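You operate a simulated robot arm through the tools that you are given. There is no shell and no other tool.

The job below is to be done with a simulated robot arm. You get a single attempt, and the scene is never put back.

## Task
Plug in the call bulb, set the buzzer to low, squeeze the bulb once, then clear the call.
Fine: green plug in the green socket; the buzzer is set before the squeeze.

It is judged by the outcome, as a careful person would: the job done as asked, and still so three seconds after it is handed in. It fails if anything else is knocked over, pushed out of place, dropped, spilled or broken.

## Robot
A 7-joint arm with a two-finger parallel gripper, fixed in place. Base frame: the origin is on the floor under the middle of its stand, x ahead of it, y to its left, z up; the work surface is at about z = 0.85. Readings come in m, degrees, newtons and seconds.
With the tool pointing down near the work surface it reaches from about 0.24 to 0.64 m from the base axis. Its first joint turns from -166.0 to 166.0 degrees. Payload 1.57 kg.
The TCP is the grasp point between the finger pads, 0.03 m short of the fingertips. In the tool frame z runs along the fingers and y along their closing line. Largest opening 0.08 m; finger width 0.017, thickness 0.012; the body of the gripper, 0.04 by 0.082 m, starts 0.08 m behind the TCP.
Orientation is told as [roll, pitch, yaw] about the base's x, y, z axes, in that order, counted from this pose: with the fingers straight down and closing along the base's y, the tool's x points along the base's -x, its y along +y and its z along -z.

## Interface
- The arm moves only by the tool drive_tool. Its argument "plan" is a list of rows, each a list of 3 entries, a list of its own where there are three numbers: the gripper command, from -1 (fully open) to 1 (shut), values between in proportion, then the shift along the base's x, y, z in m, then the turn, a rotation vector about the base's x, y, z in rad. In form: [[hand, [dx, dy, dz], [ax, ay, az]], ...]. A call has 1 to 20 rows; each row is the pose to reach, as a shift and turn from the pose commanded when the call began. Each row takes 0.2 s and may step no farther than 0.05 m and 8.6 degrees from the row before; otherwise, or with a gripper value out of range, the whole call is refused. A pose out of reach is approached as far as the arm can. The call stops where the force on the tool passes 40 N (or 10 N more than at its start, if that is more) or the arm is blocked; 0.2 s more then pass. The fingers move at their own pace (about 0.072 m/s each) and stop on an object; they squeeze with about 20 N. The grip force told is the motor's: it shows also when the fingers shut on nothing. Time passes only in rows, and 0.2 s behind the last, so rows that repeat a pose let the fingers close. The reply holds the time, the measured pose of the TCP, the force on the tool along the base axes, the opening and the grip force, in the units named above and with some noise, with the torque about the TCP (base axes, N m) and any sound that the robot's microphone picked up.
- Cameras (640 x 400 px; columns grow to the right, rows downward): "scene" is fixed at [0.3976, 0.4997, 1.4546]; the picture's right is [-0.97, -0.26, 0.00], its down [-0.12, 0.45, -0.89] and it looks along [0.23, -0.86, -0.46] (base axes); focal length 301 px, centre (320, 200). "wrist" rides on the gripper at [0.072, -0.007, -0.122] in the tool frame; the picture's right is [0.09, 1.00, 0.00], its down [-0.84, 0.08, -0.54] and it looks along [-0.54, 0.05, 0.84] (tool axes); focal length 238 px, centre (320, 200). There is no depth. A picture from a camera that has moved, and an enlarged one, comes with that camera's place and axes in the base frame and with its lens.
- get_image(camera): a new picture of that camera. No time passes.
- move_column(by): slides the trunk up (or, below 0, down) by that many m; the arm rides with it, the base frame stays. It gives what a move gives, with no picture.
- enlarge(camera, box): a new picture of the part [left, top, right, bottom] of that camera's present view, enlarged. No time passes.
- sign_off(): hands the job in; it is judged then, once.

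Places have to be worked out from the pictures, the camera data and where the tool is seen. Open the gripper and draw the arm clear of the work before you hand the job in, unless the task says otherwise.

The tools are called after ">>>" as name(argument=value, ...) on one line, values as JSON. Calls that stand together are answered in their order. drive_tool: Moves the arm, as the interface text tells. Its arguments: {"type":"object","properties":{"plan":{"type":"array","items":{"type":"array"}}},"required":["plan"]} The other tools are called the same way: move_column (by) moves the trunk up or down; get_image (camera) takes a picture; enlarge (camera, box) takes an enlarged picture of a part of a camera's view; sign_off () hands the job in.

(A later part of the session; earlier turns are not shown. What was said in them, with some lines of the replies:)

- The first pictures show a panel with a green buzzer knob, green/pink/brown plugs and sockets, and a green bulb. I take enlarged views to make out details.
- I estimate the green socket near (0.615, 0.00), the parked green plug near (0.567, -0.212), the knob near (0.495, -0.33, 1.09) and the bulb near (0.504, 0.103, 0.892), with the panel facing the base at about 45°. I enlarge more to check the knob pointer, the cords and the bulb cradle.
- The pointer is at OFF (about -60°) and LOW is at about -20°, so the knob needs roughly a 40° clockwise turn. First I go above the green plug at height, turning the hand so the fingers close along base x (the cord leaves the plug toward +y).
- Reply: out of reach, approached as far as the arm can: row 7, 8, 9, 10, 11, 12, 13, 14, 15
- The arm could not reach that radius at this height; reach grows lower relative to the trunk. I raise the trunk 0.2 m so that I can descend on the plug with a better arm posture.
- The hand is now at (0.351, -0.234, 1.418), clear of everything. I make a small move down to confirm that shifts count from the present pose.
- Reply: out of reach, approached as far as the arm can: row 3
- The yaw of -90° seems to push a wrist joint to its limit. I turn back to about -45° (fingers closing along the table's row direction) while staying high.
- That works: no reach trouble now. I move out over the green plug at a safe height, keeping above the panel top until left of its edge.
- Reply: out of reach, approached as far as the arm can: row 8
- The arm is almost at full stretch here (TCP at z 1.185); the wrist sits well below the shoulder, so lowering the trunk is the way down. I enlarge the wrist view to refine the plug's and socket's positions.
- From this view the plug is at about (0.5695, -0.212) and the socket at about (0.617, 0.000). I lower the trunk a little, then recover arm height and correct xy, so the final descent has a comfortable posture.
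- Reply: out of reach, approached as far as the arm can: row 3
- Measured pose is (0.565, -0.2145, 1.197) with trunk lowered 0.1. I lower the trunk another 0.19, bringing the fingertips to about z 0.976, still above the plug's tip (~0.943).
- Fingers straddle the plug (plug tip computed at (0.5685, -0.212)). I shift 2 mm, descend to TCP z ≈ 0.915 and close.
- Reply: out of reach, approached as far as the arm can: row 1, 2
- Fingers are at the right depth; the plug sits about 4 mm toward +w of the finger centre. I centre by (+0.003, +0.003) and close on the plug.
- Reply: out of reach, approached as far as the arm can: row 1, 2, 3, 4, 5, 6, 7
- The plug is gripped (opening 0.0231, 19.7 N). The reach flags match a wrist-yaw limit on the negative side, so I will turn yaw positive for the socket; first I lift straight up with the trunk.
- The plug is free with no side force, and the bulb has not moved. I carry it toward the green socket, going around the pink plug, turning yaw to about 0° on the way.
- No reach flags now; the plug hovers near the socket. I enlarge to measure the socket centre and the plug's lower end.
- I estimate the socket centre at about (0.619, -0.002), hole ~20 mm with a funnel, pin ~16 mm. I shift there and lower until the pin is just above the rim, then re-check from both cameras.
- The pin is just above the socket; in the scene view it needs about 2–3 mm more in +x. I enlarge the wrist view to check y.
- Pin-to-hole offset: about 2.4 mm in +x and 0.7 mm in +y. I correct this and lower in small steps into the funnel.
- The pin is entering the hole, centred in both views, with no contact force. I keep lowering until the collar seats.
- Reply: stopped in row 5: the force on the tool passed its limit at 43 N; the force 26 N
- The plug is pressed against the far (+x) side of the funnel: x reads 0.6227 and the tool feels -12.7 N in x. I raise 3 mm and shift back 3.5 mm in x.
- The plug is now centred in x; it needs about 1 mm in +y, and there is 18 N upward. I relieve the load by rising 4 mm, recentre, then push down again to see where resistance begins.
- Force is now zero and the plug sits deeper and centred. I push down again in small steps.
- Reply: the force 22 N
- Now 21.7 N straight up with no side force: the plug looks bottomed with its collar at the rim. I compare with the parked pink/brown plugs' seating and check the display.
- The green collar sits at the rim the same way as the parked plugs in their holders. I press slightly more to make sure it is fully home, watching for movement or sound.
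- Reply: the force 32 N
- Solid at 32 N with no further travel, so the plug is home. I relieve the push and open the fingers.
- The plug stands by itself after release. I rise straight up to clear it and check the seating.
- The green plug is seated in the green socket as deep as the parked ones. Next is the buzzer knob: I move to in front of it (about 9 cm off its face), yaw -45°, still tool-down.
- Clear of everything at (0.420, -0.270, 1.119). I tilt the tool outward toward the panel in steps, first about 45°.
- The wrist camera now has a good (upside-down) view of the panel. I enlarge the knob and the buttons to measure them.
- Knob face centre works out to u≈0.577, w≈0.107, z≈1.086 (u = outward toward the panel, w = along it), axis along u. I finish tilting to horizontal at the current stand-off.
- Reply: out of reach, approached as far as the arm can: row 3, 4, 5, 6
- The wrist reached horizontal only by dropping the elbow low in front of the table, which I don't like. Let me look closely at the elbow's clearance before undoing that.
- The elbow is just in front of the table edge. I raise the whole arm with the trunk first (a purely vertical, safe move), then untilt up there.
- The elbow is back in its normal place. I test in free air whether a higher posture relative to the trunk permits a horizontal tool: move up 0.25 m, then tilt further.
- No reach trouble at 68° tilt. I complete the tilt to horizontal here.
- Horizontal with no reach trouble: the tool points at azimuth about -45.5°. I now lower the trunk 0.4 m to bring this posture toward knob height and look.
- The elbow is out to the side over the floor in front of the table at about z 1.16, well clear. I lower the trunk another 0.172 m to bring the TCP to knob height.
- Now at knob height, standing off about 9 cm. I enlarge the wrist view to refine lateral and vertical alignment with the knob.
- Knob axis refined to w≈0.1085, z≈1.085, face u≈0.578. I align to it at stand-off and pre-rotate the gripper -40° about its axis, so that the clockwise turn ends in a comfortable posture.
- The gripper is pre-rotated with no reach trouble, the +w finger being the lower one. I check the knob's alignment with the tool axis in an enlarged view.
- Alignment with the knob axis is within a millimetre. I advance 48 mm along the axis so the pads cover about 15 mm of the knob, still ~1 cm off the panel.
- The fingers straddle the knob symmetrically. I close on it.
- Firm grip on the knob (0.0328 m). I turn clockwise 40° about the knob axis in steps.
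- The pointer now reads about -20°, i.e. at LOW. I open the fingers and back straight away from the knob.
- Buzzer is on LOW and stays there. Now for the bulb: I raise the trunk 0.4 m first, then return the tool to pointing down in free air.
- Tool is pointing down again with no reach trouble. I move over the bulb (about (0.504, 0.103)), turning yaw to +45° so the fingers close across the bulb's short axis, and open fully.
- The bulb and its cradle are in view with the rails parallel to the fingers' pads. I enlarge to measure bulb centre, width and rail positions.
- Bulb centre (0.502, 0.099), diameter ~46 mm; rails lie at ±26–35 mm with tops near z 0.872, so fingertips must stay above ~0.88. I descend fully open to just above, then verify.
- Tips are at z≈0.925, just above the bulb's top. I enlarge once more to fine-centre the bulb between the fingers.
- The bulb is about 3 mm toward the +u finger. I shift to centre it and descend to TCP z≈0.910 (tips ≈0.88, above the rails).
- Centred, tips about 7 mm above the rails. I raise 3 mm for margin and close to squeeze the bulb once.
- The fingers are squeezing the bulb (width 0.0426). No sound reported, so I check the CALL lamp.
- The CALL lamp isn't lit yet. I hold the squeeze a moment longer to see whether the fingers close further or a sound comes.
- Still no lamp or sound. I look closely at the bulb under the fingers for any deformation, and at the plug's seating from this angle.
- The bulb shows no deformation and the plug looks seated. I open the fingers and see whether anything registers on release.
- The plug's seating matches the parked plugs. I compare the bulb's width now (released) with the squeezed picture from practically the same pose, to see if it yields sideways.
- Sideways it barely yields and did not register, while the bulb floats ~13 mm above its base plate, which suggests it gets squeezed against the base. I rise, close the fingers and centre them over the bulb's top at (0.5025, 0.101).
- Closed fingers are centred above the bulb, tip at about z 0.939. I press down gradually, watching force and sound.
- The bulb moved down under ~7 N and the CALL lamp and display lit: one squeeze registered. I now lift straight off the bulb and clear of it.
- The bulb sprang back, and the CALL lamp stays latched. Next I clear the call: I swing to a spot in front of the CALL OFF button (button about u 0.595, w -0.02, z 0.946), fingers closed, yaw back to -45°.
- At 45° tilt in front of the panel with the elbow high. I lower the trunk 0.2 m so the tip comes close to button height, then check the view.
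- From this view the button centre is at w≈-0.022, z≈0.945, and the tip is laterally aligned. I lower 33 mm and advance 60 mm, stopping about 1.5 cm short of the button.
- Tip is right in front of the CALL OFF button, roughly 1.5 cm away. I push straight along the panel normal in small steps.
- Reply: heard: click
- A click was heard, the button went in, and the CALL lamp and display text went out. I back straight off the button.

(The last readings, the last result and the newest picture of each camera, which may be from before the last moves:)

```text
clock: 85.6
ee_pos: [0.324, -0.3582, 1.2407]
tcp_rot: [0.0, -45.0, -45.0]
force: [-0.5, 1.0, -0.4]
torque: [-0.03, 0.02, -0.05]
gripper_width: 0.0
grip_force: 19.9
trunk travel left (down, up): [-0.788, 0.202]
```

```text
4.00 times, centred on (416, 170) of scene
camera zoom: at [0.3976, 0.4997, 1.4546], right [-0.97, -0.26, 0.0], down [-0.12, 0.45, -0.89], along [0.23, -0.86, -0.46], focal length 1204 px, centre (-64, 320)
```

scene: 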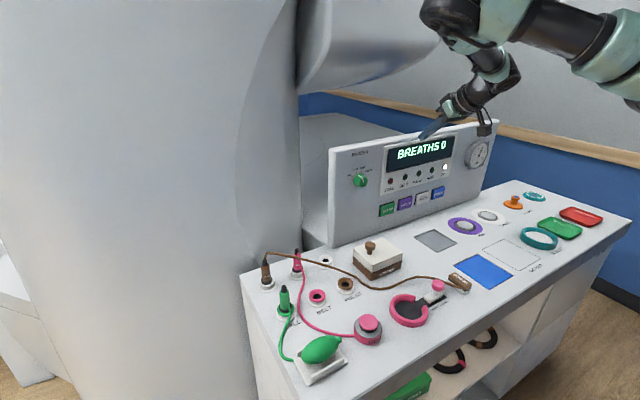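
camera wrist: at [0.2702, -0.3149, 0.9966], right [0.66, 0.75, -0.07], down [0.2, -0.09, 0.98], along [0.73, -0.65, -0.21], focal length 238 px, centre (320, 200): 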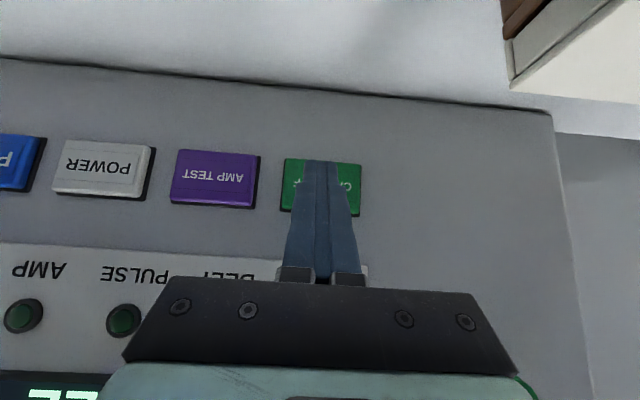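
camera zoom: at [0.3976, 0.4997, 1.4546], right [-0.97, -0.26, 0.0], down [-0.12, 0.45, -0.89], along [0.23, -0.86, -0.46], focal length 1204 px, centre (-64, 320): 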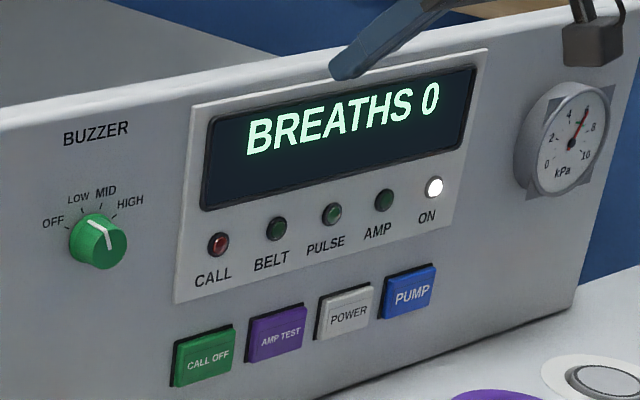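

The call is cleared, the buzzer stays on LOW, the plug is in and everything else is in place. I open the gripper, untilt and draw back from the panel.

>>> drive_tool(plan=[[-1, [-0.005, 0.005, 0.02], [0.0925, 0.0925, 0]], [-1, [-0.01, 0.01, 0.04], [0.185, 0.185, 0]], [-1, [-0.015, 0.015, 0.06], [0.2775, 0.2775, 0]], [-1, [-0.02, 0.02, 0.07], [0.37, 0.37, 0]], [-1, [-0.025, 0.025, 0.07], [0.4625, 0.4625, 0]], [-1, [-0.03, 0.03, 0.07], [0.555, 0.555, 0]], [-1, [-0.03, 0.03, 0.07], [0.555, 0.555, 0]]])

>>> get_image(camera="scene")

>>> enlarge(camera="scene", box=[240, 240, 432, 360])

>>> enlarge(camera="scene", box=[336, 120, 496, 220])

```text
clock: 87.2
ee_pos: [0.2949, -0.3273, 1.3111]
tcp_rot: [-0.1, -0.1, -45.1]
force: [0.5, 0.1, -0.5]
torque: [0.03, -0.06, 0.01]
gripper_width: 0.0801
grip_force: 0.0
trunk travel left (down, up): [-0.788, 0.202]
```

```text
taken
```

scene: 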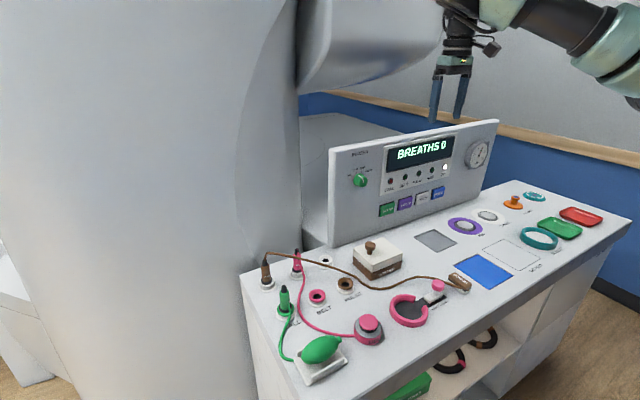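

```text
3.33 times, centred on (336, 300) of scene
camera zoom: at [0.3976, 0.4997, 1.4546], right [-0.97, -0.26, 0.0], down [-0.12, 0.45, -0.89], along [0.23, -0.86, -0.46], focal length 1004 px, centre (267, -133)
```

zoom: 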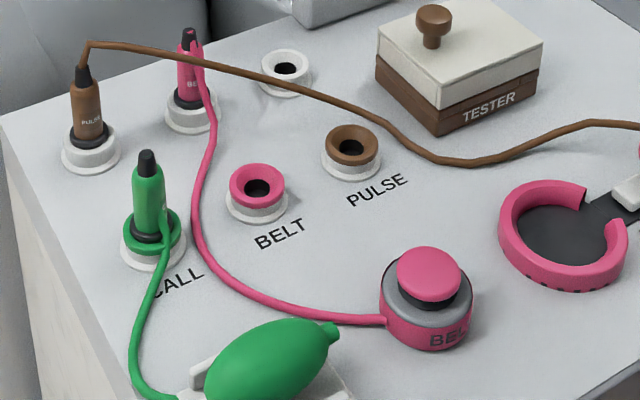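

```text
4.00 times, centred on (416, 170) of scene
camera zoom: at [0.3976, 0.4997, 1.4546], right [-0.97, -0.26, 0.0], down [-0.12, 0.45, -0.89], along [0.23, -0.86, -0.46], focal length 1204 px, centre (-64, 320)
```

zoom: 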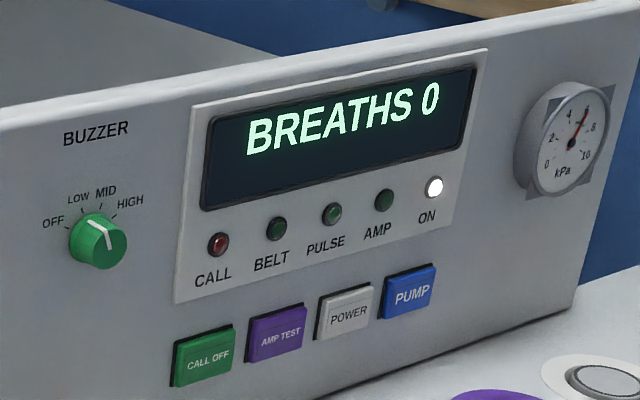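

The pictures show the green plug in the green CALL socket, the buzzer on LOW, the CALL lamp off and the other items where they were. The gripper is open and clear of the work, so I hand the job in.

>>> sign_off()

```text
The job is handed in.
```

The job is done and handed in. The final pictures show each step in place:

- **Plug:** the green plug is in the green CALL socket.
- **Buzzer:** the knob was turned from OFF to LOW before the bulb was squeezed, and it has stayed on LOW. The microphone picked up no buzzer sound when the call came on.
- **Squeeze:** one squeeze registered. I first gripped the bulb from the sides and nothing happened. Pressing it down from above lit the CALL lamp and the display.
- **Clear:** I pressed CALL OFF and heard a click; the lamp and the CALL text went out and have stayed out.

Nothing else on the table appears to have moved. The gripper is open and the arm is clear of the work.
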